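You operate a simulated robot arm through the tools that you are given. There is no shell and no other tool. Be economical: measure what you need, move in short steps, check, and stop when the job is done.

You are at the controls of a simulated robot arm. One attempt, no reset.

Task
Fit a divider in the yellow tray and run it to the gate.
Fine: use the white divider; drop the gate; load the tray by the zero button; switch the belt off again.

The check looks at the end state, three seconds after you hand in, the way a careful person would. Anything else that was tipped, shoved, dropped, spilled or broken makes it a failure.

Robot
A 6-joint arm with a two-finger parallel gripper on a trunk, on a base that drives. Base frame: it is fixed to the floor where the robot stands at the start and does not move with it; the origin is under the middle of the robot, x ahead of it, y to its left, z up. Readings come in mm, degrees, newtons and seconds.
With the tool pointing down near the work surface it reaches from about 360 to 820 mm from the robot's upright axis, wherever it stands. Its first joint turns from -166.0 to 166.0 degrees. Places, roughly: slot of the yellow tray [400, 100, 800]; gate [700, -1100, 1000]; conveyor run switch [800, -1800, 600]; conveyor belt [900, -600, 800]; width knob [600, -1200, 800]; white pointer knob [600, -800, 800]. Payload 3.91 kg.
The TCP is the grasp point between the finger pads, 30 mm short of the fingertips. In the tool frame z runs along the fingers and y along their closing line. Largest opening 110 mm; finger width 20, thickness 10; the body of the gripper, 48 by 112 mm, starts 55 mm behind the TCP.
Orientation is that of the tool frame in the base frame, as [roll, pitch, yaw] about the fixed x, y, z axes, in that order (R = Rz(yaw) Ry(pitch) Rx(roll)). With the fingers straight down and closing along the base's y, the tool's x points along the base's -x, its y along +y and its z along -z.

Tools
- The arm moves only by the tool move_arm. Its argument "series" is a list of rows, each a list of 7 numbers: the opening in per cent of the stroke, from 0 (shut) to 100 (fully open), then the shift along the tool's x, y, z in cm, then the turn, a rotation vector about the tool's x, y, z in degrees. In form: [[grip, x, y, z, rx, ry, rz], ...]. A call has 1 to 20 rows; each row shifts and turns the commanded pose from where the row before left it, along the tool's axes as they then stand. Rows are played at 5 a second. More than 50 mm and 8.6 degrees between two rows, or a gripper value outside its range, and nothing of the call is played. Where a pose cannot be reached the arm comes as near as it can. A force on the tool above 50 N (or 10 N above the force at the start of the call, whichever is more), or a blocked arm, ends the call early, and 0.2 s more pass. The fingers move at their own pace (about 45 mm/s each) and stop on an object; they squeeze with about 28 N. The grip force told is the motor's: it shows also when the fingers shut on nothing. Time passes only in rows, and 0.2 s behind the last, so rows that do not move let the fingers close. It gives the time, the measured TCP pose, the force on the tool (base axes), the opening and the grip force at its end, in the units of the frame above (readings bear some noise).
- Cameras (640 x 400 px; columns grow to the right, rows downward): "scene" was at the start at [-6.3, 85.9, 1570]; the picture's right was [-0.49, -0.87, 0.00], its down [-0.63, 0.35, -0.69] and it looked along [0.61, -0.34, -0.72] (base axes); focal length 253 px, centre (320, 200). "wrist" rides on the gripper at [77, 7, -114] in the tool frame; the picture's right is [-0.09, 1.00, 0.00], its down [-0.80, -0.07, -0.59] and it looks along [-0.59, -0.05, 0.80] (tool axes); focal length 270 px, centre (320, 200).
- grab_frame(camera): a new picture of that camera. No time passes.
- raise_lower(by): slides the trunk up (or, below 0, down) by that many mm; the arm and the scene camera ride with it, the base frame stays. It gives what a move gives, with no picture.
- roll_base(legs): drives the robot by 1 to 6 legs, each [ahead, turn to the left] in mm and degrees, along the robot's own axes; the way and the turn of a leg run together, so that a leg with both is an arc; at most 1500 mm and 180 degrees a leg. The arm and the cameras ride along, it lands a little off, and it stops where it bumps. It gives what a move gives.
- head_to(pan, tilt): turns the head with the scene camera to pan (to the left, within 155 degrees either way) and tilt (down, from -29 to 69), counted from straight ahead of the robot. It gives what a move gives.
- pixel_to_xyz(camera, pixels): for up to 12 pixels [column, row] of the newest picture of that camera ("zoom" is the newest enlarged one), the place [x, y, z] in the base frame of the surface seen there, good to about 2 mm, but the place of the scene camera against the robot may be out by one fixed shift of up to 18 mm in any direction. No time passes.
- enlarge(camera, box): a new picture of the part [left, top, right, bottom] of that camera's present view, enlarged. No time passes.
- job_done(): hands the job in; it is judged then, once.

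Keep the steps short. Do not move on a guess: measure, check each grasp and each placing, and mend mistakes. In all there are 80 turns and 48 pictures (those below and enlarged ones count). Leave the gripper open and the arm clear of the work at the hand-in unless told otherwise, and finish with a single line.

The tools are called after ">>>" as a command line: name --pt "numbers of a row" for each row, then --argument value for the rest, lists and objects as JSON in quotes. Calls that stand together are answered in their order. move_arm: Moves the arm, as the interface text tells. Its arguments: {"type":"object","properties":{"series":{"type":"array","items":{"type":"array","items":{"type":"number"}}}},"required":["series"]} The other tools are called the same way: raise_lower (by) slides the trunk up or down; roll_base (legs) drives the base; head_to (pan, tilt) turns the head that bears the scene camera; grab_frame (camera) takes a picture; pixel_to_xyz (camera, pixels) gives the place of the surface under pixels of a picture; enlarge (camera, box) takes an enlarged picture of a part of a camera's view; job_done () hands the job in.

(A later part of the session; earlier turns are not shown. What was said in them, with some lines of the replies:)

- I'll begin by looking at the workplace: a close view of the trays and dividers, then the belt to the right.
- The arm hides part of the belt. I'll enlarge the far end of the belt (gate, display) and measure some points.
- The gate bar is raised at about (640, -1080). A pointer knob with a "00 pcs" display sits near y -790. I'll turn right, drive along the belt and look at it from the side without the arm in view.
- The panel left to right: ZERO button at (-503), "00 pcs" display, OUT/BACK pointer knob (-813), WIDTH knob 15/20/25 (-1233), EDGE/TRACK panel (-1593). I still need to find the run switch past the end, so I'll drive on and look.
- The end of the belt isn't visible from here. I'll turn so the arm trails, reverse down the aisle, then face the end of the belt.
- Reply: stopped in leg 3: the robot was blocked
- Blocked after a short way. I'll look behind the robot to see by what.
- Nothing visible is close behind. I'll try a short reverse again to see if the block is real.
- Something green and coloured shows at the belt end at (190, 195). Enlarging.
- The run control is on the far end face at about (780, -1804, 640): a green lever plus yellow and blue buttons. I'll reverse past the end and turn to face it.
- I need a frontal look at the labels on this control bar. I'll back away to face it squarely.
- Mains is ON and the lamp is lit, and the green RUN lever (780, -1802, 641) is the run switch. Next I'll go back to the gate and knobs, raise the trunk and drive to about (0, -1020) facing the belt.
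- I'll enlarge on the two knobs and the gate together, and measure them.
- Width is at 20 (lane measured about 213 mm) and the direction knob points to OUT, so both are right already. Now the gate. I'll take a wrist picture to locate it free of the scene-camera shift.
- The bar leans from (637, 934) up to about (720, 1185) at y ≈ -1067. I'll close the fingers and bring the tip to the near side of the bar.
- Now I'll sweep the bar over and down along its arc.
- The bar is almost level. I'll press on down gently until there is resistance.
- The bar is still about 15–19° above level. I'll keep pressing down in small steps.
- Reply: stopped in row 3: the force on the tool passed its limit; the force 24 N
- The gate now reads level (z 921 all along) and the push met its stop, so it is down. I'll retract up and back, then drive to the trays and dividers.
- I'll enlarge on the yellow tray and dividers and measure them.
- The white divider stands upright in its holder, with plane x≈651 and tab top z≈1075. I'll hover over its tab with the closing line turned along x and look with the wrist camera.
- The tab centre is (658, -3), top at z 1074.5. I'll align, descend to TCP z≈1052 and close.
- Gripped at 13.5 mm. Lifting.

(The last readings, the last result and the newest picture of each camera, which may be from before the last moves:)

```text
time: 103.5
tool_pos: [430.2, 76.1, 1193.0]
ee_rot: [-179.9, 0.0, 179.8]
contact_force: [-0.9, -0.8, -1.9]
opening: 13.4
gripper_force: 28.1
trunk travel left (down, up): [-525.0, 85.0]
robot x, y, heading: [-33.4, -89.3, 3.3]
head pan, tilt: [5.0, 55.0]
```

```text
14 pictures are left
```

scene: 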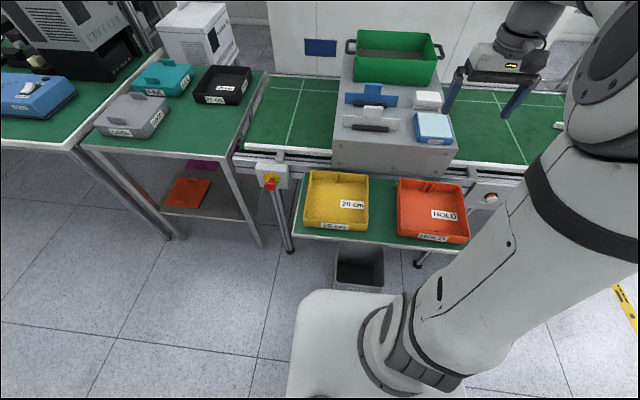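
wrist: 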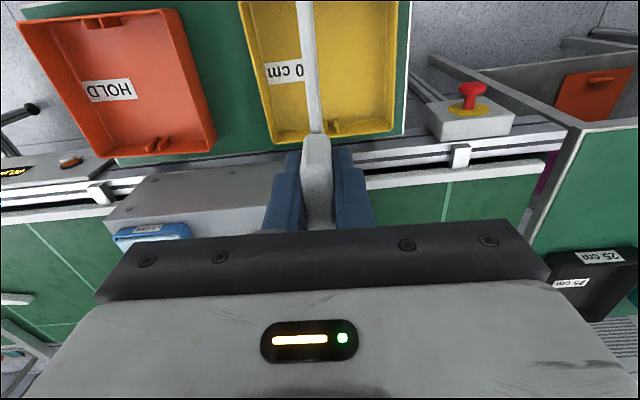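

I'll measure the plate and the tray's rear slot (col ~333) and walls.

>>> pixel_to_xyz --camera "wrist" --pixels '[[309, 40], [317, 128], [300, 10], [311, 10], [335, 122], [329, 127], [341, 127], [335, 131], [275, 137], [392, 131], [243, 10], [404, 10]]'

>>> enlarge --camera "wrist" --box '[230, 70, 410, 150]'

```text
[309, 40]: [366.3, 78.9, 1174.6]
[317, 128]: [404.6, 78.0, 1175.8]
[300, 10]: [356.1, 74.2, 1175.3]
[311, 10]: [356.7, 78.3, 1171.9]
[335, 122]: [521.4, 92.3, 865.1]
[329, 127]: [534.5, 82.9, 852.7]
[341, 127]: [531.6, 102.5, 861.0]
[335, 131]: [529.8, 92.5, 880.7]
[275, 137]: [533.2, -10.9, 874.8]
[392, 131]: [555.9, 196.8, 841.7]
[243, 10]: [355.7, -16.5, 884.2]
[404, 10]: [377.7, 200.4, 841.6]
```

```text
3.56 times, centred on (320, 110) of wrist
```

zoom: 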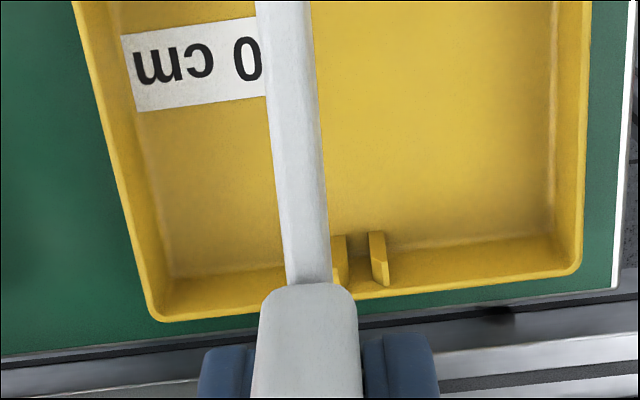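

>>> pixel_to_xyz --camera "zoom" --pixels '[[342, 240], [377, 236], [345, 262], [383, 262], [360, 255], [160, 316], [573, 271], [300, 303], [450, 285], [583, 100], [100, 100], [360, 293]]'

```text
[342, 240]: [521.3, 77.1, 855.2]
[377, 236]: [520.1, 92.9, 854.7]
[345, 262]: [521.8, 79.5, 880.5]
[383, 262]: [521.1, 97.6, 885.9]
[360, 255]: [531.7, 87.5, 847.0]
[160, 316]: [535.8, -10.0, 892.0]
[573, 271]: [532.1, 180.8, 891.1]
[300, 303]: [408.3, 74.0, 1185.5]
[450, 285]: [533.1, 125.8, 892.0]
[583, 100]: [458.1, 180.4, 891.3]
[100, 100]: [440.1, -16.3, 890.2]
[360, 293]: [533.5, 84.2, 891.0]
```

The slot's rear end is near y≈86; the front isn't in view. I'll move lower and back toward the robot to see both ends of the slot.

>>> move_arm --pt "0 0.88 0.25 3.75 0 0 0" --pt "0 0.88 0.25 3.75 0 0 0" --pt "0 0.88 0.25 3.75 0 0 0" --pt "0 0.88 0.25 3.75 0 0 0" --pt "0 0 0 0 0 0 0"

>>> grab_frame --camera "wrist"

```text
time: 104.7
tool_pos: [393.6, 85.6, 1041.6]
ee_rot: [-179.9, 0.2, 180.0]
contact_force: [-0.3, 0.1, -0.6]
opening: 13.4
gripper_force: 28.0
trunk travel left (down, up): [-525.0, 85.0]
robot x, y, heading: [-34.3, -88.8, 3.3]
head pan, tilt: [5.0, 55.0]
```

```text
12 pictures are left
```

wrist: 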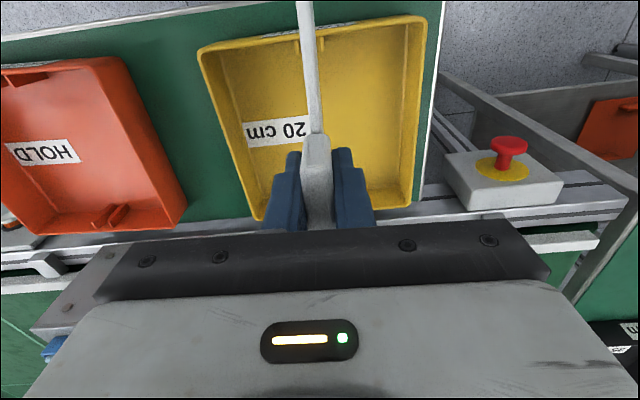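

>>> enlarge --camera "wrist" --box '[260, 5, 360, 67]'

>>> pixel_to_xyz --camera "wrist" --pixels '[[212, 46], [417, 19], [255, 38], [255, 42], [380, 22], [380, 26], [420, 100], [417, 100], [409, 100], [219, 110], [226, 110], [232, 110]]'

```text
6.40 times, centred on (310, 36) of wrist
```

zoom: 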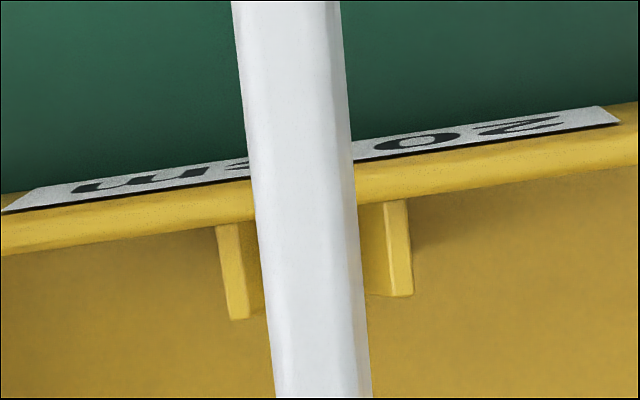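

```text
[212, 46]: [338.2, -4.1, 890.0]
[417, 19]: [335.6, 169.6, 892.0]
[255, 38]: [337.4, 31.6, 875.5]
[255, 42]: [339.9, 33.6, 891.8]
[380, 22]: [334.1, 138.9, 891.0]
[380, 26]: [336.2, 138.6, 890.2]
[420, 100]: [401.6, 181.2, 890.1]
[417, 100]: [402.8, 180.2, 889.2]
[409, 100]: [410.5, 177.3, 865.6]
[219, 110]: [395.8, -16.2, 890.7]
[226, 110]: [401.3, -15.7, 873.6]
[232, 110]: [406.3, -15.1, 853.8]
```

>>> pixel_to_xyz --camera "zoom" --pixels '[[219, 235], [236, 235], [388, 210], [406, 210], [240, 310], [410, 290], [300, 20], [300, 380], [245, 150], [340, 150], [500, 175], [500, 150]]'

```text
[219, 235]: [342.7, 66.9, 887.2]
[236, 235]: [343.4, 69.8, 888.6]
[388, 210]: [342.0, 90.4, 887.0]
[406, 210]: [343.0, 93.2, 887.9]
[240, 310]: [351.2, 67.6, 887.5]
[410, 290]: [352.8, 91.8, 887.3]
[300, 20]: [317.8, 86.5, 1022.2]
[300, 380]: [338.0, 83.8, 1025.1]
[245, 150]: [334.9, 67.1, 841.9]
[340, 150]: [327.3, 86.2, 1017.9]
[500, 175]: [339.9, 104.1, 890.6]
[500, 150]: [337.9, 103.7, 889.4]
```

The front ribs are at y≈68.4 and 91.8 (centre ~80). The tray is symmetric about y≈82 and x≈436. I'll go to (435.5, 82, 990) and check both ends from the scene camera.

>>> move_arm --pt "0 -2.1 -0.18 2.6 0 0 0" --pt "0 -2.1 -0.18 2.6 0 0 0" --pt "0 0 0 0 0 0 0"

>>> enlarge --camera "scene" --box '[290, 140, 390, 240]'

```text
time: 105.5
tool_pos: [437.6, 80.7, 989.3]
ee_rot: [-179.9, 0.0, 179.9]
contact_force: [-0.9, 0.1, -0.9]
opening: 13.6
gripper_force: 27.8
trunk travel left (down, up): [-525.0, 85.0]
robot x, y, heading: [-36.5, -89.7, 3.3]
head pan, tilt: [5.0, 55.0]
```

```text
4.00 times, centred on (340, 190) of scene
```

zoom: 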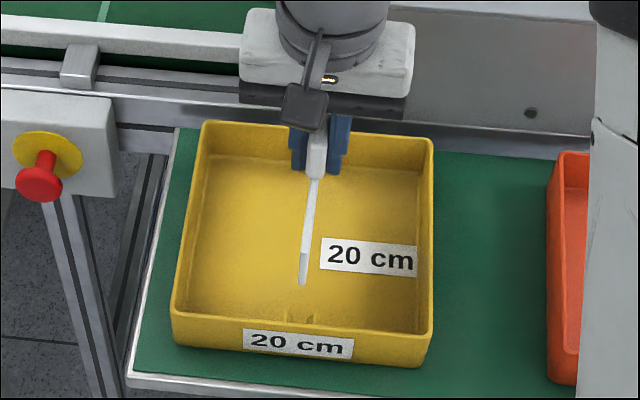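

>>> pixel_to_xyz --camera "zoom" --pixels '[[303, 257], [303, 262], [302, 282], [308, 240], [298, 327], [290, 320], [312, 320], [180, 318], [425, 338], [300, 334], [300, 318], [316, 160]]'

```text
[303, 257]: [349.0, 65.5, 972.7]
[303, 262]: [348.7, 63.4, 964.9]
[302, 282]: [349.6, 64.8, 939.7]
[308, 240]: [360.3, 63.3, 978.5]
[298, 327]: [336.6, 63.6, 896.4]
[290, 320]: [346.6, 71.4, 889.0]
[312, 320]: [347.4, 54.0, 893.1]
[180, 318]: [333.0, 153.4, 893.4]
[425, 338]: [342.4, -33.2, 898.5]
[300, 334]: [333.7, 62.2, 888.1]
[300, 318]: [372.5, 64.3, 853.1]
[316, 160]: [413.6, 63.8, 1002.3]
```

In the scene frame the plate is at y 64.4 against a rib centre of 62.7, and its front end is 8 mm clear of the wall. I'll shift x -4.6 and y -1, then descend.

>>> move_arm --pt "0 0.46 -0.1 0 0 0 0" --pt "0 0 0 2 0 0 0" --pt "0 0 0 2 0 0 0" --pt "0 0 0 1.5 0 0 0" --pt "0 0 0 1 0 0 0" --pt "0 0 0 0.7 0 0 0" --pt "0 0 0 0.5 0 0 0" --pt "0 0 0 0.3 0 0 0" --pt "0 0 0 0 0 0 0"

```text
time: 107.5
tool_pos: [433.3, 80.5, 912.2]
ee_rot: [-180.0, 0.2, 179.9]
contact_force: [2.1, 1.9, 20.7]
opening: 13.5
gripper_force: 28.4
trunk travel left (down, up): [-525.0, 85.0]
robot x, y, heading: [-37.0, -89.2, 3.4]
head pan, tilt: [5.0, 55.0]
```

Contact of 20 N at TCP z 912. I'll check visually whether that is the tray floor or a rib.

>>> enlarge --camera "scene" --box '[300, 150, 380, 230]'

>>> pixel_to_xyz --camera "zoom" --pixels '[[320, 200], [315, 250], [310, 300], [300, 330], [295, 350], [330, 170]]'

```text
5.00 times, centred on (340, 190) of scene
```

zoom: 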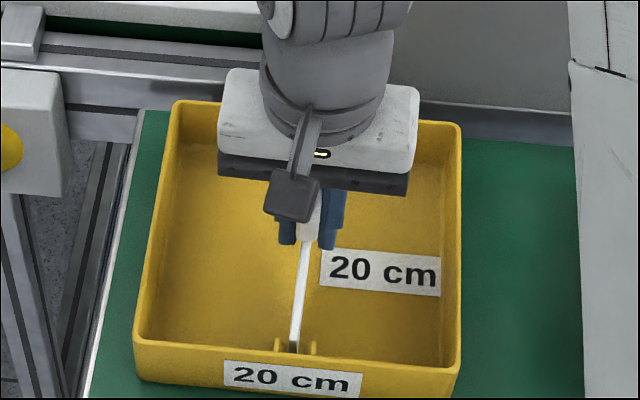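

```text
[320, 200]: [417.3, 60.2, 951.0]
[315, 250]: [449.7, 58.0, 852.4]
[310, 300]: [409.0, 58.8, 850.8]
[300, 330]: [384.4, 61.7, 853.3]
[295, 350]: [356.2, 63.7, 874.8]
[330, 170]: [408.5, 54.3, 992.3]
```

The front end sits between its ribs. I'll release, rise and look at the rear end with the wrist camera.

>>> move_arm --pt "35 0 0 0 0 0 0" --pt "35 0 0 0 0 0 0" --pt "35 0 0 0 0 0 0" --pt "35 0 0 -4 0 0 0" --pt "35 0 0 -4 0 0 0" --pt "35 0 0 -4 0 0 0" --pt "35 2 0 -4 0 0 0" --pt "35 2 0 -2 0 0 0"

>>> grab_frame --camera "wrist"

```text
time: 109.3
tool_pos: [391.4, 81.1, 1091.5]
ee_rot: [-179.9, 0.0, 179.9]
contact_force: [0.0, 0.1, 0.3]
opening: 38.6
gripper_force: 0.1
trunk travel left (down, up): [-525.0, 85.0]
robot x, y, heading: [-35.7, -87.8, 3.4]
head pan, tilt: [5.0, 55.0]
```

```text
8 pictures are left
```

wrist: 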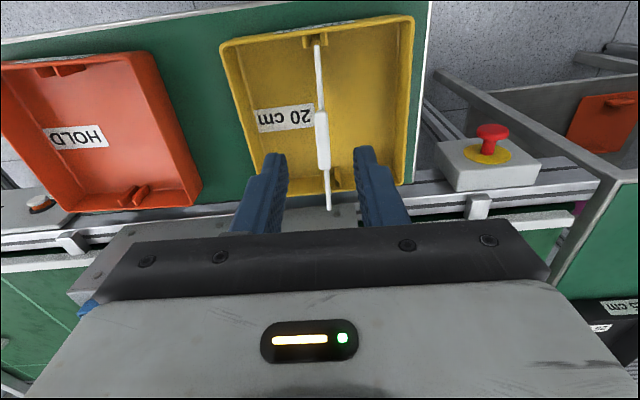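

The plate's rear end seems to sit on top of the rear rim. Measuring.

>>> pixel_to_xyz --camera "wrist" --pixels '[[317, 48], [318, 80], [322, 140], [326, 172], [328, 190], [329, 200], [329, 208], [345, 190], [300, 195], [318, 40], [321, 115], [324, 165]]'

```text
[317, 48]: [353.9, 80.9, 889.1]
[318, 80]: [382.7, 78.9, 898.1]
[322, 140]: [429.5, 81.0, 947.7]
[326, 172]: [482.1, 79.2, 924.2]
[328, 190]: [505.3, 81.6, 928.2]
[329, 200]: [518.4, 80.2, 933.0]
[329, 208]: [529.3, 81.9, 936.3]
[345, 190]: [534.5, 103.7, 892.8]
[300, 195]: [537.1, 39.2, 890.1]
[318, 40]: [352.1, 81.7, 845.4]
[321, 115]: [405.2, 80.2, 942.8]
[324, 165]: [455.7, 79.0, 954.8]
```

The plate is tilted about 15°, with its rear end up at the rim. I need the exact rear slot position, so I'll enlarge there.

>>> enlarge --camera "wrist" --box '[290, 160, 370, 215]'

```text
7.27 times, centred on (330, 188) of wrist
```

zoom: 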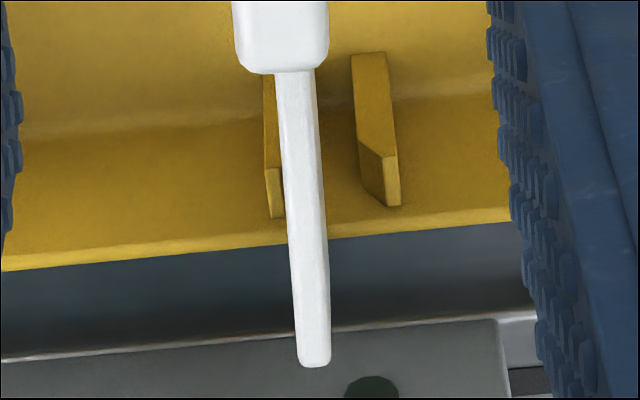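

>>> pixel_to_xyz --camera "zoom" --pixels '[[267, 195], [275, 205], [385, 190], [398, 190], [362, 120], [268, 130], [375, 70], [353, 70], [310, 355], [285, 100], [318, 100], [340, 130]]'

```text
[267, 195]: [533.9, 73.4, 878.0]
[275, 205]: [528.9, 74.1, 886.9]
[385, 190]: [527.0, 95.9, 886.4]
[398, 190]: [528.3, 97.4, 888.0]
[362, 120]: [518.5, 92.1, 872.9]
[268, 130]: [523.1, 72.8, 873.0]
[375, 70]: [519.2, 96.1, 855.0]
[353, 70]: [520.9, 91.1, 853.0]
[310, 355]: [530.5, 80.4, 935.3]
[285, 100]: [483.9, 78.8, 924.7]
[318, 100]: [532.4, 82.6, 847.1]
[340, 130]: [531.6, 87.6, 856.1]
```

>>> pixel_to_xyz --camera "wrist" --pixels '[[411, 40], [408, 80], [405, 120], [402, 160], [225, 55], [233, 85], [241, 115], [249, 145], [305, 42], [328, 40], [302, 47], [331, 44]]'

```text
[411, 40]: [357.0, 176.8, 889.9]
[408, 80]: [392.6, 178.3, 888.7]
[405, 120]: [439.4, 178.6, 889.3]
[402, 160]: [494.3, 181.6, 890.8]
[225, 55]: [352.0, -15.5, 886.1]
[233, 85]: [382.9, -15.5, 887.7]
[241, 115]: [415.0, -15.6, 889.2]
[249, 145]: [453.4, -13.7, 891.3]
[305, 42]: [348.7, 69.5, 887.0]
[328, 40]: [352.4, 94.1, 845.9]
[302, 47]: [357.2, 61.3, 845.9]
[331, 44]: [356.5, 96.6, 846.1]
```

The tray is yawed about +1.6° (ribs centre y 80 at the front, 85 at the rear), so the plate missed the rear slot. I'll re-grasp the tab at (435, 81, 928).

>>> move_arm --pt "35 -1.1 0 4.1 0 0 0" --pt "35 -1.1 0 4.1 0 0 0" --pt "35 -1.1 0 4.1 0 0 0" --pt "35 -1.06 0 4.05 0 0 0" --pt "35 0 0 0 0 0 0" --pt "0 0 0 0 0 0 0" --pt "0 0 0 0 0 0 0" --pt "0 0 0 0 0 0 0" --pt "0 0 0 0 0 0 0"

```text
time: 111.3
tool_pos: [438.7, 82.1, 930.0]
ee_rot: [-179.9, 0.1, 180.0]
contact_force: [-0.8, -0.4, -0.2]
opening: 13.5
gripper_force: 28.3
trunk travel left (down, up): [-525.0, 85.0]
robot x, y, heading: [-32.8, -90.0, 3.3]
head pan, tilt: [5.0, 55.0]
```

Gripped again. I'll lift clear, yaw by 1.7° to match the tray, tilt 14.8° to level the plate, and check.

>>> move_arm --pt "0 0 0 -2 0 0 0" --pt "0 0 0 -3 0 0 0" --pt "0 0 0.05 -2 0 0 -1.7" --pt "0 0 0 0 0 5 0" --pt "0 0 0 0 0 5 0" --pt "0 0 0 0 0 4.8 0" --pt "0 0 0 0 0 0 0"

>>> grab_frame --camera "wrist"

```text
time: 112.9
tool_pos: [436.3, 81.3, 998.7]
ee_rot: [-179.9, -14.9, -178.4]
contact_force: [0.4, -0.3, -1.1]
opening: 13.5
gripper_force: 28.0
trunk travel left (down, up): [-525.0, 85.0]
robot x, y, heading: [-34.7, -85.5, 3.1]
head pan, tilt: [5.0, 55.0]
```

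```text
6 pictures are left
```

wrist: 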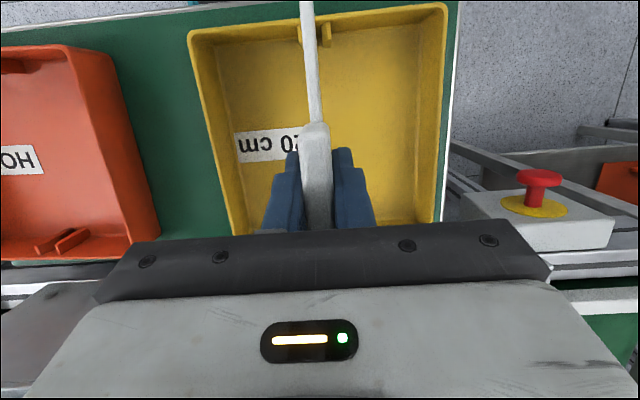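

>>> pixel_to_xyz --camera "wrist" --pixels '[[305, 5], [307, 30], [311, 80], [314, 115], [298, 40], [326, 36], [301, 28], [324, 26], [192, 36], [443, 7], [440, 100], [216, 130]]'

```text
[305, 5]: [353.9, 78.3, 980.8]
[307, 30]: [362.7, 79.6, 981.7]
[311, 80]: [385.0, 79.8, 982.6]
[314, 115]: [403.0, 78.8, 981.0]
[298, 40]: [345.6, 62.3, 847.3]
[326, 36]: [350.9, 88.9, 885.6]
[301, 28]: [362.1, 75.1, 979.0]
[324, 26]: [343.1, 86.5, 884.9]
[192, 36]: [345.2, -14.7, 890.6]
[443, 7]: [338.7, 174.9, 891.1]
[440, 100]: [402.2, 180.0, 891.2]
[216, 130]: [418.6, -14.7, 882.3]
```

The plate is level and aligned. I'll nudge +1.3 y and +1.5 x, then descend straight into the slots in small steps.

>>> move_arm --pt "0 -0.145 0.13 -0.04 0 0 0" --pt "0 -0.39 0 1.45 0 0 0" --pt "0 -0.39 0 1.45 0 0 0" --pt "0 -0.39 0 1.45 0 0 0" --pt "0 -0.257 0 0.966 0 0 0" --pt "0 -0.128 0 0.483 0 0 0" --pt "0 0 0 0 0 0 0"

```text
time: 114.5
tool_pos: [439.4, 80.9, 937.8]
ee_rot: [-180.0, -14.9, -178.4]
contact_force: [-0.2, 0.4, 0.3]
opening: 13.7
gripper_force: 27.9
trunk travel left (down, up): [-525.0, 85.0]
robot x, y, heading: [-34.0, -86.6, 3.4]
head pan, tilt: [5.0, 55.0]
```

No contact with the bottom edge below the rim. Continuing.

>>> move_arm --pt "0 -0.206 0 0.773 0 0 0" --pt "0 -0.206 0 0.773 0 0 0" --pt "0 -0.206 0 0.773 0 0 0" --pt "0 -0.128 0 0.483 0 0 0" --pt "0 0 0 0 0 0 0"

```text
time: 115.7
tool_pos: [438.8, 81.4, 908.7]
ee_rot: [-179.8, -14.9, -178.4]
contact_force: [-0.8, 0.0, -0.1]
opening: 13.4
gripper_force: 27.9
trunk travel left (down, up): [-525.0, 85.0]
robot x, y, heading: [-34.9, -88.6, 3.2]
head pan, tilt: [5.0, 55.0]
```

>>> move_arm --pt "0 -0.051 0 0.193 0 0 0" --pt "0 -0.051 0 0.193 0 0 0" --pt "0 -0.051 0 0.193 0 0 0" --pt "0 0 0 0 0 0 0"

```text
time: 116.7
tool_pos: [438.8, 81.3, 904.4]
ee_rot: [-179.9, -14.6, -178.3]
contact_force: [1.5, -0.3, 21.5]
opening: 13.7
gripper_force: 27.8
trunk travel left (down, up): [-525.0, 85.0]
robot x, y, heading: [-35.1, -90.1, 3.5]
head pan, tilt: [5.0, 55.0]
```

The plate now meets the floor at z 904 with 21 N while level, so it is seated. I'll release, back off along the tool axis, level the tool, and measure the grey bin and base front for the next drive.

>>> move_arm --pt "35 0 0 0 0 0 0" --pt "35 0 0 0 0 0 0" --pt "35 0 0 0 0 0 0" --pt "35 0 0 -3 0 0 0" --pt "35 0 0 -4 0 0 0" --pt "35 0 0 -4 0 0 0" --pt "35 0 0 -4 0 0 0" --pt "35 0 0 -4 0 -7.4 0" --pt "35 3 0 0 0 -7.4 0" --pt "35 4 0 0 0 0 0" --pt "35 4 0 0 0 0 0"

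>>> grab_frame --camera "wrist"

>>> pixel_to_xyz --camera "scene" --pixels '[[337, 285], [360, 290], [382, 288], [336, 250], [383, 250], [345, 293], [320, 240], [300, 236]]'

```text
time: 119.1
tool_pos: [376.0, 82.9, 1089.1]
ee_rot: [-180.0, 0.1, -178.3]
contact_force: [-0.8, 0.1, 0.1]
opening: 39.1
gripper_force: 0.0
trunk travel left (down, up): [-525.0, 85.0]
robot x, y, heading: [-33.0, -90.1, 3.4]
head pan, tilt: [5.0, 55.0]
```

```text
5 pictures are left
```

wrist: 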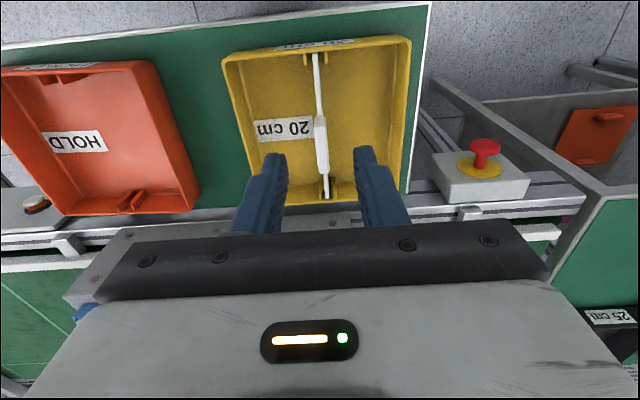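

```text
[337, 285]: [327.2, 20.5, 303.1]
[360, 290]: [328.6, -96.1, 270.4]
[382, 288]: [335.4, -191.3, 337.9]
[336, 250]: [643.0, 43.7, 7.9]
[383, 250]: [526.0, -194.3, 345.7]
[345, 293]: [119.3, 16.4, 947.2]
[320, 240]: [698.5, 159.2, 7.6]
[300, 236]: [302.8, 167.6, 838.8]
```

>>> pixel_to_xyz --camera "wrist" --pixels '[[316, 56], [318, 80], [325, 180], [326, 195], [320, 118], [323, 165], [405, 120], [401, 150], [407, 70], [399, 120]]'

>>> roll_base --legs '[[0, -87], [211, 0], [0, 84]]'

```text
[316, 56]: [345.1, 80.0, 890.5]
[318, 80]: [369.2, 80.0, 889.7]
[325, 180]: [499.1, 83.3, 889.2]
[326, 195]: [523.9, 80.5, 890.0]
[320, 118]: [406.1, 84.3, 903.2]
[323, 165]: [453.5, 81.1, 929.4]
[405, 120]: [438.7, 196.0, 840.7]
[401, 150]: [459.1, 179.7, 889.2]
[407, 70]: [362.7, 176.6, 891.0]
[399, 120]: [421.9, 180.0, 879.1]
```

```text
time: 128.0
tool_pos: [412.6, -163.5, 1091.2]
ee_rot: [-179.9, 0.0, 176.8]
contact_force: [-0.5, -1.0, 0.0]
opening: 38.5
gripper_force: 0.1
trunk travel left (down, up): [-525.0, 85.0]
robot x, y, heading: [-7.8, -300.8, -1.7]
head pan, tilt: [5.0, 55.0]
```

The divider's top edge is level at z 890 at both ends, so it is properly fitted. Now the tray. I'll move over the middle of its left wall (436, 180).

>>> move_arm --pt "36 0 0 0 0 0 -4.8" --pt "36 -0.41 4.28 0.5 0 0 0" --pt "36 -0.41 4.28 0.5 0 0 0" --pt "36 -0.41 4.28 0.5 0 0 0" --pt "36 -0.41 4.28 0.5 0 0 0" --pt "36 -0.41 4.28 0.5 0 0 0" --pt "36 -0.41 4.28 0.5 0 0 0" --pt "36 -0.41 4.28 0.5 0 0 0" --pt "36 -0.41 4.28 0.5 0 0 0" --pt "36 0 0 4 0 0 0" --pt "36 0 0 4 0 0 0" --pt "36 0 0 0 0 0 0"

```text
time: 130.6
tool_pos: [438.9, 179.2, 967.5]
ee_rot: [-179.8, -0.1, -178.5]
contact_force: [0.8, 0.2, 0.2]
opening: 39.7
gripper_force: 0.0
trunk travel left (down, up): [-525.0, 85.0]
robot x, y, heading: [-10.5, -302.6, -1.9]
head pan, tilt: [5.0, 55.0]
```

Aligned. Descending to z 882 and closing on the wall.

>>> move_arm --pt "36 0 0 3 0 0 0" --pt "36 0 0 2.5 0 0 0" --pt "36 0 0 2 0 0 0" --pt "36 0 0 1.0 0 0 0" --pt "36 0 0 0 0 0 0" --pt "0 0 0 0 0 0 0" --pt "0 0 0 0 0 0 0" --pt "0 0 0 0 0 0 0" --pt "0 0 0 0 0 0 0" --pt "0 0 0 0 0 0 0"

```text
time: 132.8
tool_pos: [437.7, 179.6, 885.1]
ee_rot: [-179.9, 0.1, -178.4]
contact_force: [0.3, 4.1, 1.1]
opening: 3.9
gripper_force: 27.8
trunk travel left (down, up): [-525.0, 85.0]
robot x, y, heading: [-7.6, -300.3, -2.0]
head pan, tilt: [5.0, 55.0]
```

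Gripped a 4 mm wall. I'll lift slowly by 15 mm and check the force and view.

>>> move_arm --pt "0 0 0 -0.5 0 0 0" --pt "0 0 0 -1 0 0 0" --pt "0 0 0 -1.5 0 0 0" --pt "0 0 0 -1 0 0 0" --pt "0 0 0 0 0 0 0"

>>> grab_frame --camera "wrist"

```text
time: 134.0
tool_pos: [437.1, 177.8, 924.3]
ee_rot: [-179.9, 0.0, -178.4]
contact_force: [-0.3, 0.3, -4.2]
opening: 3.9
gripper_force: 28.1
trunk travel left (down, up): [-525.0, 85.0]
robot x, y, heading: [-5.6, -300.9, -2.0]
head pan, tilt: [5.0, 55.0]
```

```text
4 pictures are left
```

wrist: 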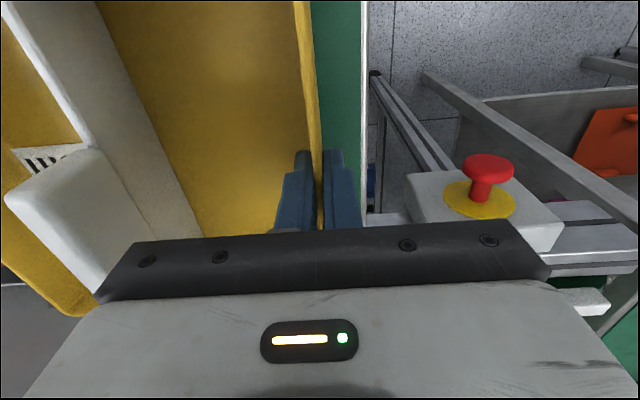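

>>> pixel_to_xyz --camera "wrist" --pixels '[[308, 60], [312, 120], [250, 100], [180, 60], [60, 60], [110, 60], [50, 190], [20, 100], [80, 300]]'

```text
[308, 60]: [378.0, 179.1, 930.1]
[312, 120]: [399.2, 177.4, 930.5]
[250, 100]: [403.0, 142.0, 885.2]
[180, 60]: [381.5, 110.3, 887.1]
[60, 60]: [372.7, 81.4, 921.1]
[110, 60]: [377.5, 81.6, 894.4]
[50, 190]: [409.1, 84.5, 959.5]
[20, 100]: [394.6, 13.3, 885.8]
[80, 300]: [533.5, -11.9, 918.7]
```

The tray hangs level (rim z 930, 4.2 N) with the divider in place. I'll lift higher, square it up and carry it right, in front of the bridge.

>>> move_arm --pt "0 0 0 -2.7 0 0 0" --pt "0 0 0 -3 0 0 0" --pt "0 0 0 -2.7 0 0 1.6" --pt "0 0 -1.5 0 0 0 0" --pt "0 0 -3 0 0 0 0" --pt "0 0 -3.5 0 0 0 0" --pt "0 0 -3.5 0 0 0 0" --pt "0 0 -3.5 0 0 0 0" --pt "0 0 -3.5 0 0 0 0" --pt "0 0 -3.5 0 0 0 0" --pt "0 0 -3.5 0 0 0 0" --pt "0 0 -3.5 0 0 0 0" --pt "0 0 -3.5 0 0 0 0" --pt "0 0 -3.5 0 0 0 0" --pt "0 0 -3.5 0 0 0 0" --pt "0 0 -3 0 0 0 0" --pt "0 0 -1.5 0 0 0 0" --pt "0 0 0 0 0 0 0"

```text
time: 137.8
tool_pos: [437.3, -260.2, 1009.0]
ee_rot: [-179.9, 0.1, 179.9]
contact_force: [-0.3, 0.0, -4.1]
opening: 3.6
gripper_force: 27.7
trunk travel left (down, up): [-525.0, 85.0]
robot x, y, heading: [-7.9, -303.2, -2.1]
head pan, tilt: [5.0, 55.0]
```

>>> move_arm --pt "0 0 -2.6 0 0 0 0" --pt "0 0 -3.5 0 0 0 0" --pt "0 0 -3.5 0 0 0 0" --pt "0 -1.0 -2.5 0 0 0 0" --pt "0 -2.7 -1 0 0 0 0" --pt "0 -3.2 0 0 0 0 0" --pt "0 -3.2 0 0 0 0 0" --pt "0 -3.2 0 0 0 0 0" --pt "0 -3.2 0 0 0 0 0" --pt "0 -3.2 0 0 0 0 0" --pt "0 -3.2 0 0 0 0 0" --pt "0 -3.2 0 0 0 0 0" --pt "0 -3.2 0 0 0 0 0" --pt "0 -3.2 0 0 0 0 0" --pt "0 -2.0 0 0 0 0 0" --pt "0 -0.7 0 0 0 0 0" --pt "0 0 0 0 0 0 0"

>>> head_to --pan -20 --tilt 50

>>> grab_frame --camera "scene"

```text
time: 141.4
tool_pos: [790.9, -392.1, 1007.7]
ee_rot: [-179.9, 0.0, -180.0]
contact_force: [-1.0, 0.5, -4.8]
opening: 3.7
gripper_force: 27.8
trunk travel left (down, up): [-525.0, 85.0]
robot x, y, heading: [-6.0, -297.3, -2.1]
head pan, tilt: [5.0, 55.0]
```

```text
time: 142.3
tool_pos: [791.1, -389.1, 1007.0]
ee_rot: [-179.9, 0.1, -179.9]
contact_force: [-0.2, -0.3, -3.4]
opening: 3.5
gripper_force: 28.3
trunk travel left (down, up): [-525.0, 85.0]
robot x, y, heading: [-5.4, -301.5, -1.9]
head pan, tilt: [-20.0, 50.0]
```

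```text
3 pictures are left
```

scene: 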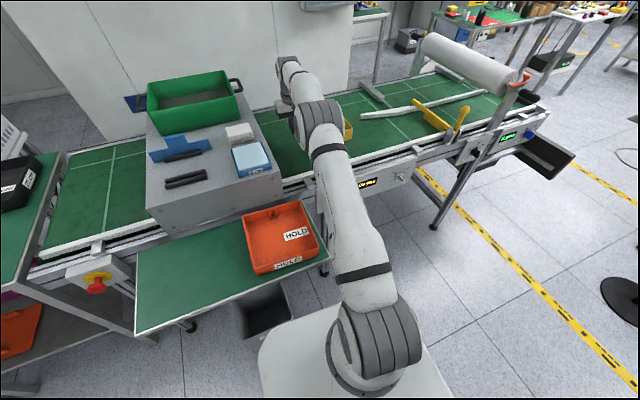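

The arm hides the tray, so I'll verify the front rail and belt just left of it by pixels.

>>> pixel_to_xyz --camera "scene" --pixels '[[298, 178], [298, 181], [298, 184], [298, 187], [375, 155], [378, 157], [380, 160], [348, 128], [360, 160], [366, 184], [400, 150], [400, 153]]'

```text
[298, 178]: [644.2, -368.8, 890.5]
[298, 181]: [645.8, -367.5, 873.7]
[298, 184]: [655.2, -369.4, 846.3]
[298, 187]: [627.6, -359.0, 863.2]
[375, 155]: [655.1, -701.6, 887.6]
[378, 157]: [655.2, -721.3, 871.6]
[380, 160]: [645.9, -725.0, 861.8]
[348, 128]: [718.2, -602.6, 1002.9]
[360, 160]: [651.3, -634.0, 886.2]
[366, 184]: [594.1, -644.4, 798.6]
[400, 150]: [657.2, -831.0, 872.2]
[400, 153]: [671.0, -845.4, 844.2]
```

Front rail and belt agree. I'll shift +4 mm in x and lower the tray; belt contact is expected at TCP z≈906.

>>> move_arm --pt "0 -0.4 0 1 0 0 0" --pt "0 0 0 3 0 0 0" --pt "0 0 0 3 0 0 0" --pt "0 0 0 1.8 0 0 0" --pt "0 0 0 0.6 0 0 0" --pt "0 0 0 0.3 0 0 0" --pt "0 0 0 0 0 0 0"

```text
time: 143.9
tool_pos: [794.3, -390.8, 910.3]
ee_rot: [-179.9, -0.1, -180.0]
contact_force: [0.9, -0.3, -4.1]
opening: 3.8
gripper_force: 28.1
trunk travel left (down, up): [-525.0, 85.0]
robot x, y, heading: [-4.9, -300.0, -1.9]
head pan, tilt: [-20.0, 50.0]
```

>>> move_arm --pt "0 0 0 0.2 0 0 0" --pt "0 0 0 0.2 0 0 0" --pt "0 0 0 0.1 0 0 0" --pt "0 0 0 0 0 0 0"

```text
time: 144.9
tool_pos: [794.6, -392.0, 906.4]
ee_rot: [-179.9, 0.1, 180.0]
contact_force: [-0.4, -0.5, -3.1]
opening: 3.9
gripper_force: 28.1
trunk travel left (down, up): [-525.0, 85.0]
robot x, y, heading: [-4.8, -297.6, -1.9]
head pan, tilt: [-20.0, 50.0]
```

>>> move_arm --pt "0 0 0 0.15 0 0 0" --pt "0 0 0 0.15 0 0 0" --pt "0 0 0 0 0 0 0"

```text
time: 145.7
tool_pos: [794.4, -391.8, 904.9]
ee_rot: [-179.8, 0.1, -180.0]
contact_force: [0.0, 1.9, 0.4]
opening: 3.7
gripper_force: 27.8
trunk travel left (down, up): [-525.0, 85.0]
robot x, y, heading: [-5.7, -301.0, -1.9]
head pan, tilt: [-20.0, 50.0]
```

The weight is now on the belt. I'll release, rise and retract the arm for driving.

>>> move_arm --pt "30 0 0 0 0 0 0" --pt "30 0 0 0 0 0 0" --pt "30 0 0 0 0 0 0" --pt "30 0 0 -3 0 0 0" --pt "30 0 0 -4.5 0 0 0" --pt "30 0 0 -4.5 0 0 0" --pt "30 0 0 -4.5 0 0 0" --pt "30 1 0 -4.5 0 0 0" --pt "30 2.5 0 -4 0 0 0" --pt "30 2.5 0 -4 0 0 0" --pt "30 3 0 -3.5 0 0 0" --pt "30 4.5 0 0 0 0 0" --pt "30 4.5 0 0 0 0 0" --pt "30 4.5 0 0 0 0 0" --pt "30 4.5 0 0 0 0 0" --pt "30 4.5 0 0 0 0 0"

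>>> grab_frame --camera "scene"

```text
time: 149.1
tool_pos: [477.4, -390.8, 1230.7]
ee_rot: [-179.9, 0.0, 180.0]
contact_force: [-0.4, 0.4, -0.1]
opening: 33.4
gripper_force: 0.1
trunk travel left (down, up): [-525.0, 85.0]
robot x, y, heading: [-8.0, -297.1, -2.1]
head pan, tilt: [-20.0, 50.0]
```

```text
2 pictures are left
```

scene: 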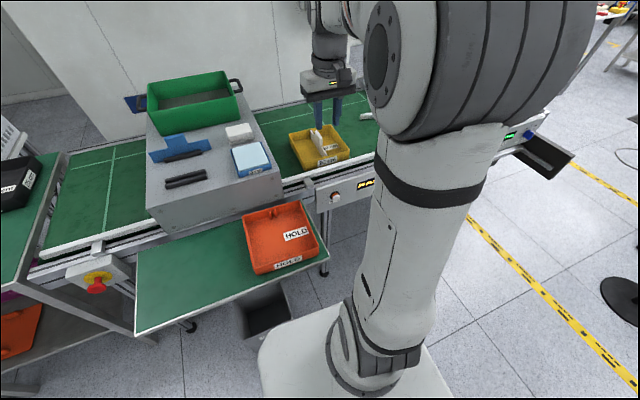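

The tray is on the belt by the ZERO button. I'll measure both.

>>> pixel_to_xyz --camera "scene" --pixels '[[335, 198], [290, 134], [304, 168], [348, 158], [335, 124], [318, 150], [325, 157], [313, 133]]'

```text
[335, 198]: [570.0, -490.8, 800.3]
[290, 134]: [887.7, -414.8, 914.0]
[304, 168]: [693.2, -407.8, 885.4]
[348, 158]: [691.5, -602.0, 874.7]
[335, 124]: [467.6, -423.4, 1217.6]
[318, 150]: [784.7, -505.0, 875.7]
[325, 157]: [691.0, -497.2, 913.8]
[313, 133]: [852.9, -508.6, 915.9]
```

The tray sits square beside the button (tray y -505, button y -491 in the scene frame) with the divider in it. Now I'll drive to the RUN lever at the belt end by the same reversing route.

>>> roll_base --legs '[[0, 103], [-900, 0], [-876, 0], [0, 27], [-470, 0], [0, -38]]'

```text
time: 162.0
tool_pos: [269.0, -1524.5, 1230.2]
ee_rot: [-179.9, 0.0, -79.0]
contact_force: [0.4, -0.8, 0.1]
opening: 32.8
gripper_force: 0.2
trunk travel left (down, up): [-525.0, 85.0]
robot x, y, heading: [276.6, -2022.0, 98.7]
head pan, tilt: [-20.0, 50.0]
stopped in leg 3: the robot was blocked; the commanded pose is now the measured one
```

Stopped close to the planned point. I'll go on with a re-planned last stretch after easing forward a little.

>>> roll_base --legs '[[25, 0], [0, 33], [-530, 0], [0, -41.7]]'

```text
time: 169.0
tool_pos: [698.2, -1901.4, 1229.9]
ee_rot: [-179.9, 0.1, -87.5]
contact_force: [0.4, 0.4, 1.0]
opening: 32.9
gripper_force: 0.1
trunk travel left (down, up): [-525.0, 85.0]
robot x, y, heading: [613.3, -2388.5, 90.8]
head pan, tilt: [-20.0, 50.0]
```

In place at (613, -2388), facing the control bar. I'll lower the trunk, close the fingers and turn the tool to point forward horizontally.

>>> raise_lower --by -450

>>> move_arm --pt "0 0 0 0 0 -8.2 -2.5" --pt "0 0 0 0 0 -8.2 0" --pt "0 0 0 0 0 -8.2 0" --pt "0 0 0 0 0 -8.2 0" --pt "0 0 0 0 0 -8.2 0" --pt "0 0 0 0 0 -8.2 0" --pt "0 0 0 0 0 -8.2 0" --pt "0 0 0 0 0 -8.2 0" --pt "0 0 0 0 0 -8.2 0" --pt "0 0 0 0 0 -8.2 0" --pt "0 0 0 0 0 -8 0" --pt "0 0 0 0 0 0 0"

```text
refused: -450 is not a number from -400 to 400
```

```text
time: 171.6
tool_pos: [702.6, -1889.4, 1237.3]
ee_rot: [-60.5, 89.6, 34.5]
contact_force: [0.4, -0.2, 0.4]
opening: 0.0
gripper_force: 27.6
out of reach, approached as far as the arm can: row 11
trunk travel left (down, up): [-525.0, 85.0]
robot x, y, heading: [615.8, -2393.0, 90.8]
head pan, tilt: [-20.0, 50.0]
```

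The tool is horizontal (heading 95°). The trunk didn't lower because of the 400 mm limit per call, so I'll lower it now in two parts.

>>> raise_lower --by -400

>>> raise_lower --by -110

>>> move_arm --pt "0 0 0 0 5 0 0" --pt "0 0 0 1 0 0 0" --pt "0 0 -2 1 0 0 0" --pt "0 0 -2 1 0 0 0" --pt "0 0 -2 1 0 0 0" --pt "0 0 -2 0 0 0 0"

```text
time: 175.4
tool_pos: [701.8, -1889.8, 837.5]
ee_rot: [-73.0, 89.7, 21.9]
contact_force: [0.9, 0.4, -0.3]
opening: 0.2
gripper_force: 28.3
trunk travel left (down, up): [-125.0, 485.0]
robot x, y, heading: [613.4, -2393.8, 90.7]
head pan, tilt: [-20.0, 50.0]
```

```text
time: 176.9
tool_pos: [701.2, -1887.6, 727.0]
ee_rot: [-72.8, 89.8, 22.2]
contact_force: [0.4, 0.5, -0.2]
opening: 0.1
gripper_force: 27.9
trunk travel left (down, up): [-15.0, 595.0]
robot x, y, heading: [616.1, -2392.3, 90.6]
head pan, tilt: [-20.0, 50.0]
```

```text
time: 178.3
tool_pos: [783.4, -1842.5, 730.8]
ee_rot: [-71.1, 89.7, 18.8]
contact_force: [-1.1, 0.1, 0.8]
opening: 0.1
gripper_force: 28.0
out of reach, approached as far as the arm can: row 1
trunk travel left (down, up): [-15.0, 595.0]
robot x, y, heading: [613.0, -2390.9, 90.6]
head pan, tilt: [-20.0, 50.0]
```

Pointing straight at +y. I'll go down to about z 655 and take one wrist picture of the lever.

>>> move_arm --pt "0 2.5 0 -1.0 0 0 0" --pt "0 2.5 0 -0.7 0 0 0" --pt "0 2.5 0 0 0 0 0" --pt "0 0 0 0 0 0 0"

>>> grab_frame --camera "wrist"

```text
time: 179.3
tool_pos: [783.8, -1860.7, 655.2]
ee_rot: [-66.3, 89.7, 23.7]
contact_force: [-0.3, 0.2, -0.1]
opening: 0.1
gripper_force: 27.7
trunk travel left (down, up): [-15.0, 595.0]
robot x, y, heading: [614.1, -2389.2, 90.6]
head pan, tilt: [-20.0, 50.0]
```

```text
1 pictures are left
```

wrist: 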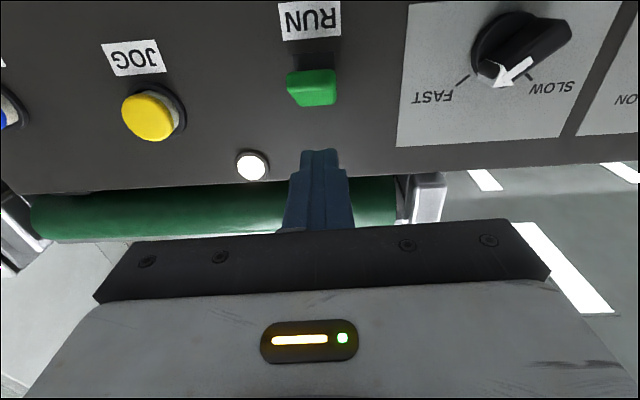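

>>> pixel_to_xyz --camera "wrist" --pixels '[[290, 75], [333, 72], [292, 100], [334, 102], [313, 88], [312, 70], [312, 105], [318, 55], [318, 62], [310, 20], [360, 110], [250, 100]]'

```text
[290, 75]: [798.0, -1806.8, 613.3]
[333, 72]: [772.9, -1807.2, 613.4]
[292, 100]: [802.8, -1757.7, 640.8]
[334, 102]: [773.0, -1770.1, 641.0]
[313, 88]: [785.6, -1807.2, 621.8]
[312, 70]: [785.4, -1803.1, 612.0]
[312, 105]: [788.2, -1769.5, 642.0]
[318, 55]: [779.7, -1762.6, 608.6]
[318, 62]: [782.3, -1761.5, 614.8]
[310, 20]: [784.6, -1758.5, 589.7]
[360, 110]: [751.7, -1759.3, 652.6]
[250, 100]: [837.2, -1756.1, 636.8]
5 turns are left
```

The lever's tip is at (785.5, -1807, ~620), tilted down. With few turns left I'll do this in one go: dip below the lever, reach in, push it up (run), wait for the tray to travel, and then take the last picture toward the gate.

>>> move_arm --pt "0 3.4 -0.15 0 0 0 0" --pt "0 3.3 0 0 0 0 0" --pt "0 0 0 2.3 0 0 0" --pt "0 0 0 2.3 0 0 0" --pt "0 -1 0 0 0 0 0" --pt "0 -1 0 0 0 0 0" --pt "0 -1 0 0 0 0 0" --pt "0 -1 0 0 0 0 0" --pt "0 -0.8 0 0 0 0 0" --pt "0 0 0 0 0 0 0" --pt "0 0 0 0 0 0 0" --pt "0 0 0 0 0 0 0" --pt "0 0 0 0 0 0 0" --pt "0 0 0 0 0 0 0"

>>> move_arm --pt "0 0 0 0 0 0 0" --pt "0 0 0 0 0 0 0" --pt "0 0 0 0 0 0 0" --pt "0 0 0 0 0 0 0" --pt "0 0 0 0 0 0 0" --pt "0 0 0 0 0 0 0" --pt "0 0 0 0 0 0 0" --pt "0 0 0 0 0 0 0" --pt "0 0 0 0 0 0 0" --pt "0 0 0 0 0 0 0" --pt "0 0 0 0 0 0 0" --pt "0 0 0 0 0 0 0" --pt "0 0 0 0 0 0 0" --pt "0 0 0 0 0 0 0" --pt "0 0 0 0 0 0 0" --pt "0 0 0 0 0 0 0" --pt "0 0 0 0 0 0 0" --pt "0 0 0 0 0 0 0" --pt "0 0 0 0 0 0 0" --pt "0 0 0 0 0 0 0"

>>> move_arm --pt "0 0 0 0 0 0 0" --pt "0 0 0 0 0 0 0" --pt "0 0 0 0 0 0 0" --pt "0 0 0 0 0 0 0" --pt "0 0 0 0 0 0 0" --pt "0 0 0 0 0 0 0" --pt "0 0 0 0 0 0 0" --pt "0 0 0 0 0 0 0" --pt "0 0 0 0 0 0 0" --pt "0 0 0 0 0 0 0" --pt "0 0 0 0 0 0 0" --pt "0 0 0 0 0 0 0" --pt "0 0 0 0 0 0 0" --pt "0 0 0 0 0 0 0" --pt "0 0 0 0 0 0 0" --pt "0 0 0 0 0 0 0" --pt "0 0 0 0 0 0 0" --pt "0 0 0 0 0 0 0" --pt "0 0 0 0 0 0 0" --pt "0 0 0 0 0 0 0"

>>> move_arm --pt "0 0 0 0 0 0 0" --pt "0 0 0 0 0 0 0" --pt "0 0 0 0 0 0 0" --pt "0 0 0 0 0 0 0" --pt "0 0 0 0 0 0 0" --pt "0 0 0 0 0 0 0" --pt "0 0 0 0 0 0 0" --pt "0 0 0 0 0 0 0" --pt "0 0 0 0 0 0 0" --pt "0 0 0 0 0 0 0" --pt "0 0 0 0 0 0 0" --pt "0 0 0 0 0 0 0" --pt "0 0 0 0 0 0 0" --pt "0 0 0 0 0 0 0" --pt "0 0 0 0 0 0 0" --pt "0 0 0 0 0 0 0" --pt "0 0 0 0 0 0 0" --pt "0 0 0 0 0 0 0" --pt "0 0 0 0 0 0 0" --pt "0 0 0 0 0 0 0"

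>>> head_to --pan -8 --tilt 14

>>> grab_frame --camera "scene"

```text
time: 182.3
tool_pos: [786.3, -1814.3, 636.7]
ee_rot: [-64.5, 89.6, 25.4]
contact_force: [1.0, -0.6, -4.3]
opening: 0.1
gripper_force: 29.0
trunk travel left (down, up): [-15.0, 595.0]
robot x, y, heading: [615.2, -2390.0, 90.8]
head pan, tilt: [-20.0, 50.0]
```

```text
time: 186.5
tool_pos: [786.5, -1814.3, 637.4]
ee_rot: [-69.6, 89.8, 20.4]
contact_force: [-0.2, 0.1, -1.9]
opening: 0.2
gripper_force: 27.5
trunk travel left (down, up): [-15.0, 595.0]
robot x, y, heading: [612.7, -2395.8, 90.6]
head pan, tilt: [-20.0, 50.0]
```

```text
time: 190.7
tool_pos: [786.2, -1814.2, 636.9]
ee_rot: [-69.6, 89.8, 20.3]
contact_force: [0.0, -0.6, -1.0]
opening: 0.0
gripper_force: 27.9
trunk travel left (down, up): [-15.0, 595.0]
robot x, y, heading: [616.4, -2392.8, 90.8]
head pan, tilt: [-20.0, 50.0]
```

```text
time: 194.9
tool_pos: [786.6, -1814.8, 637.3]
ee_rot: [-69.5, 89.7, 20.4]
contact_force: [0.2, -0.6, -1.2]
opening: 0.1
gripper_force: 27.8
trunk travel left (down, up): [-15.0, 595.0]
robot x, y, heading: [617.7, -2390.9, 90.6]
head pan, tilt: [-20.0, 50.0]
```

```text
time: 195.9
tool_pos: [787.3, -1814.0, 636.2]
ee_rot: [-69.6, 89.7, 20.4]
contact_force: [0.5, 0.5, -0.9]
opening: 0.2
gripper_force: 27.8
trunk travel left (down, up): [-15.0, 595.0]
robot x, y, heading: [618.8, -2392.7, 90.6]
head pan, tilt: [-8.0, 14.0]
```

```text
0 pictures are left
4 turns are left
```

scene: 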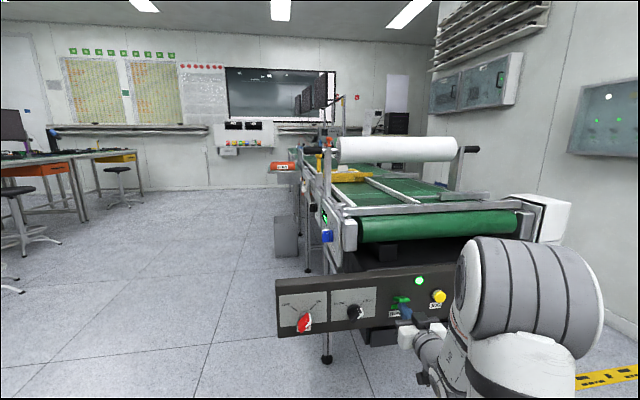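

The lamp is green, so the belt is running. I'll measure the yellow at the gate (around (345, 176)) to see if the tray has arrived, and wait a bit more meanwhile.

>>> pixel_to_xyz --camera "scene" --pixels '[[322, 178], [335, 178], [345, 178], [355, 177], [368, 175], [345, 173], [355, 171], [365, 170], [340, 182], [330, 173], [400, 300], [352, 168]]'

>>> move_arm --pt "0 0 0 0 0 0 0" --pt "0 0 0 0 0 0 0" --pt "0 0 0 0 0 0 0" --pt "0 0 0 0 0 0 0" --pt "0 0 0 0 0 0 0" --pt "0 0 0 0 0 0 0" --pt "0 0 0 0 0 0 0" --pt "0 0 0 0 0 0 0" --pt "0 0 0 0 0 0 0" --pt "0 0 0 0 0 0 0" --pt "0 0 0 0 0 0 0" --pt "0 0 0 0 0 0 0" --pt "0 0 0 0 0 0 0" --pt "0 0 0 0 0 0 0" --pt "0 0 0 0 0 0 0"

```text
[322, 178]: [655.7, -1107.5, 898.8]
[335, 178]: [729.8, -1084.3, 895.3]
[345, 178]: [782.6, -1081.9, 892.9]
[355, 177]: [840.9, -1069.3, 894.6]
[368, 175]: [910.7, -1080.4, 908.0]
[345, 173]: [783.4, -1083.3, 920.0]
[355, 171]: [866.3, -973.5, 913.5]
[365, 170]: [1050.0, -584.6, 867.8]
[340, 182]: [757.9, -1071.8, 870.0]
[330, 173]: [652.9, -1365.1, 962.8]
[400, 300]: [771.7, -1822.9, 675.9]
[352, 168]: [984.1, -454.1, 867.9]
```

```text
time: 199.1
tool_pos: [786.5, -1813.8, 637.3]
ee_rot: [-69.6, 89.8, 20.3]
contact_force: [0.5, -0.5, -0.7]
opening: 0.1
gripper_force: 28.5
trunk travel left (down, up): [-15.0, 595.0]
robot x, y, heading: [615.9, -2393.3, 90.7]
head pan, tilt: [-8.0, 14.0]
3 turns are left
```

The tray's leading wall reads y≈-1072 right against the gate bar (-1083), so it has arrived. Now I'll switch off: back out, rise above the lever, reach in and press it down to its off position.

>>> move_arm --pt "0 0.5 0 -1 0 0 0" --pt "0 0 0 -2.5 0 0 0" --pt "0 0 0 -2.5 0 0 0" --pt "0 -2.5 0 0 0 0 0" --pt "0 -3 0 0 0 0 0" --pt "0 -2.5 0 0 0 0 0" --pt "0 0 0 2 0 0 0" --pt "0 0 0 2 0 0 0" --pt "0 0 0 2 0 0 0" --pt "0 0 0 0 0 0 0"

>>> move_arm --pt "0 1.5 0 0 0 0 0" --pt "0 1.5 0 0 0 0 0" --pt "0 1.0 0 0 0 0 0" --pt "0 1.0 0 0 0 0 0" --pt "0 1.0 0 0 0 0 0" --pt "0 0.8 0 0 0 0 0" --pt "0 0.5 0 0 0 0 0" --pt "0 0 0 0 0 0 0"

```text
time: 201.3
tool_pos: [785.8, -1816.1, 712.4]
ee_rot: [-70.2, 89.6, 19.6]
contact_force: [0.4, 0.1, 0.9]
opening: 0.0
gripper_force: 27.9
trunk travel left (down, up): [-15.0, 595.0]
robot x, y, heading: [618.9, -2391.6, 90.5]
head pan, tilt: [-8.0, 14.0]
```

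```text
time: 203.1
tool_pos: [785.5, -1815.6, 641.8]
ee_rot: [-42.8, 89.5, 47.3]
contact_force: [0.1, -1.9, 16.3]
opening: 0.0
gripper_force: 28.1
trunk travel left (down, up): [-15.0, 595.0]
robot x, y, heading: [615.0, -2390.9, 90.6]
head pan, tilt: [-8.0, 14.0]
2 turns are left
```

The finger meets the stop at the height of the measured off position with 16 N. I'll press 3 mm more for certainty, then lift off, back away and open the gripper.

>>> move_arm --pt "0 0.3 0 0 0 0 0" --pt "0 0 0 0 0 0 0"

>>> move_arm --pt "0 -2 0 0 0 0 0" --pt "0 -4 0 0 0 0 0" --pt "0 0 0 -3 0 0 0" --pt "0 0 0 -3 0 0 0" --pt "60 0 0 -1.5 0 0 0" --pt "60 0 0 0 0 0 0" --pt "60 0 0 0 0 0 0" --pt "60 0 0 0 0 0 0"

```text
time: 203.7
tool_pos: [785.3, -1816.6, 640.3]
ee_rot: [-30.5, 89.2, 59.4]
contact_force: [1.4, -5.7, 34.2]
opening: 0.2
gripper_force: 28.0
trunk travel left (down, up): [-15.0, 595.0]
robot x, y, heading: [617.6, -2394.2, 91.2]
head pan, tilt: [-8.0, 14.0]
```

```text
time: 205.5
tool_pos: [785.1, -1890.6, 695.0]
ee_rot: [-68.5, 89.6, 21.4]
contact_force: [0.0, -0.6, -0.4]
opening: 66.3
gripper_force: 0.0
trunk travel left (down, up): [-15.0, 595.0]
robot x, y, heading: [616.7, -2393.2, 90.4]
head pan, tilt: [-8.0, 14.0]
1 turns are left
```

The lever is pressed firmly onto its off stop, the arm is clear and the gripper is open. Handing in.

>>> job_done

```text
The job is handed in.
```

The white divider is in the yellow tray, the gate is down, and the tray was loaded by the ZERO button and run to the gate; the RUN lever is back on its off stop, judged by force because no pictures were left to check the lamp.
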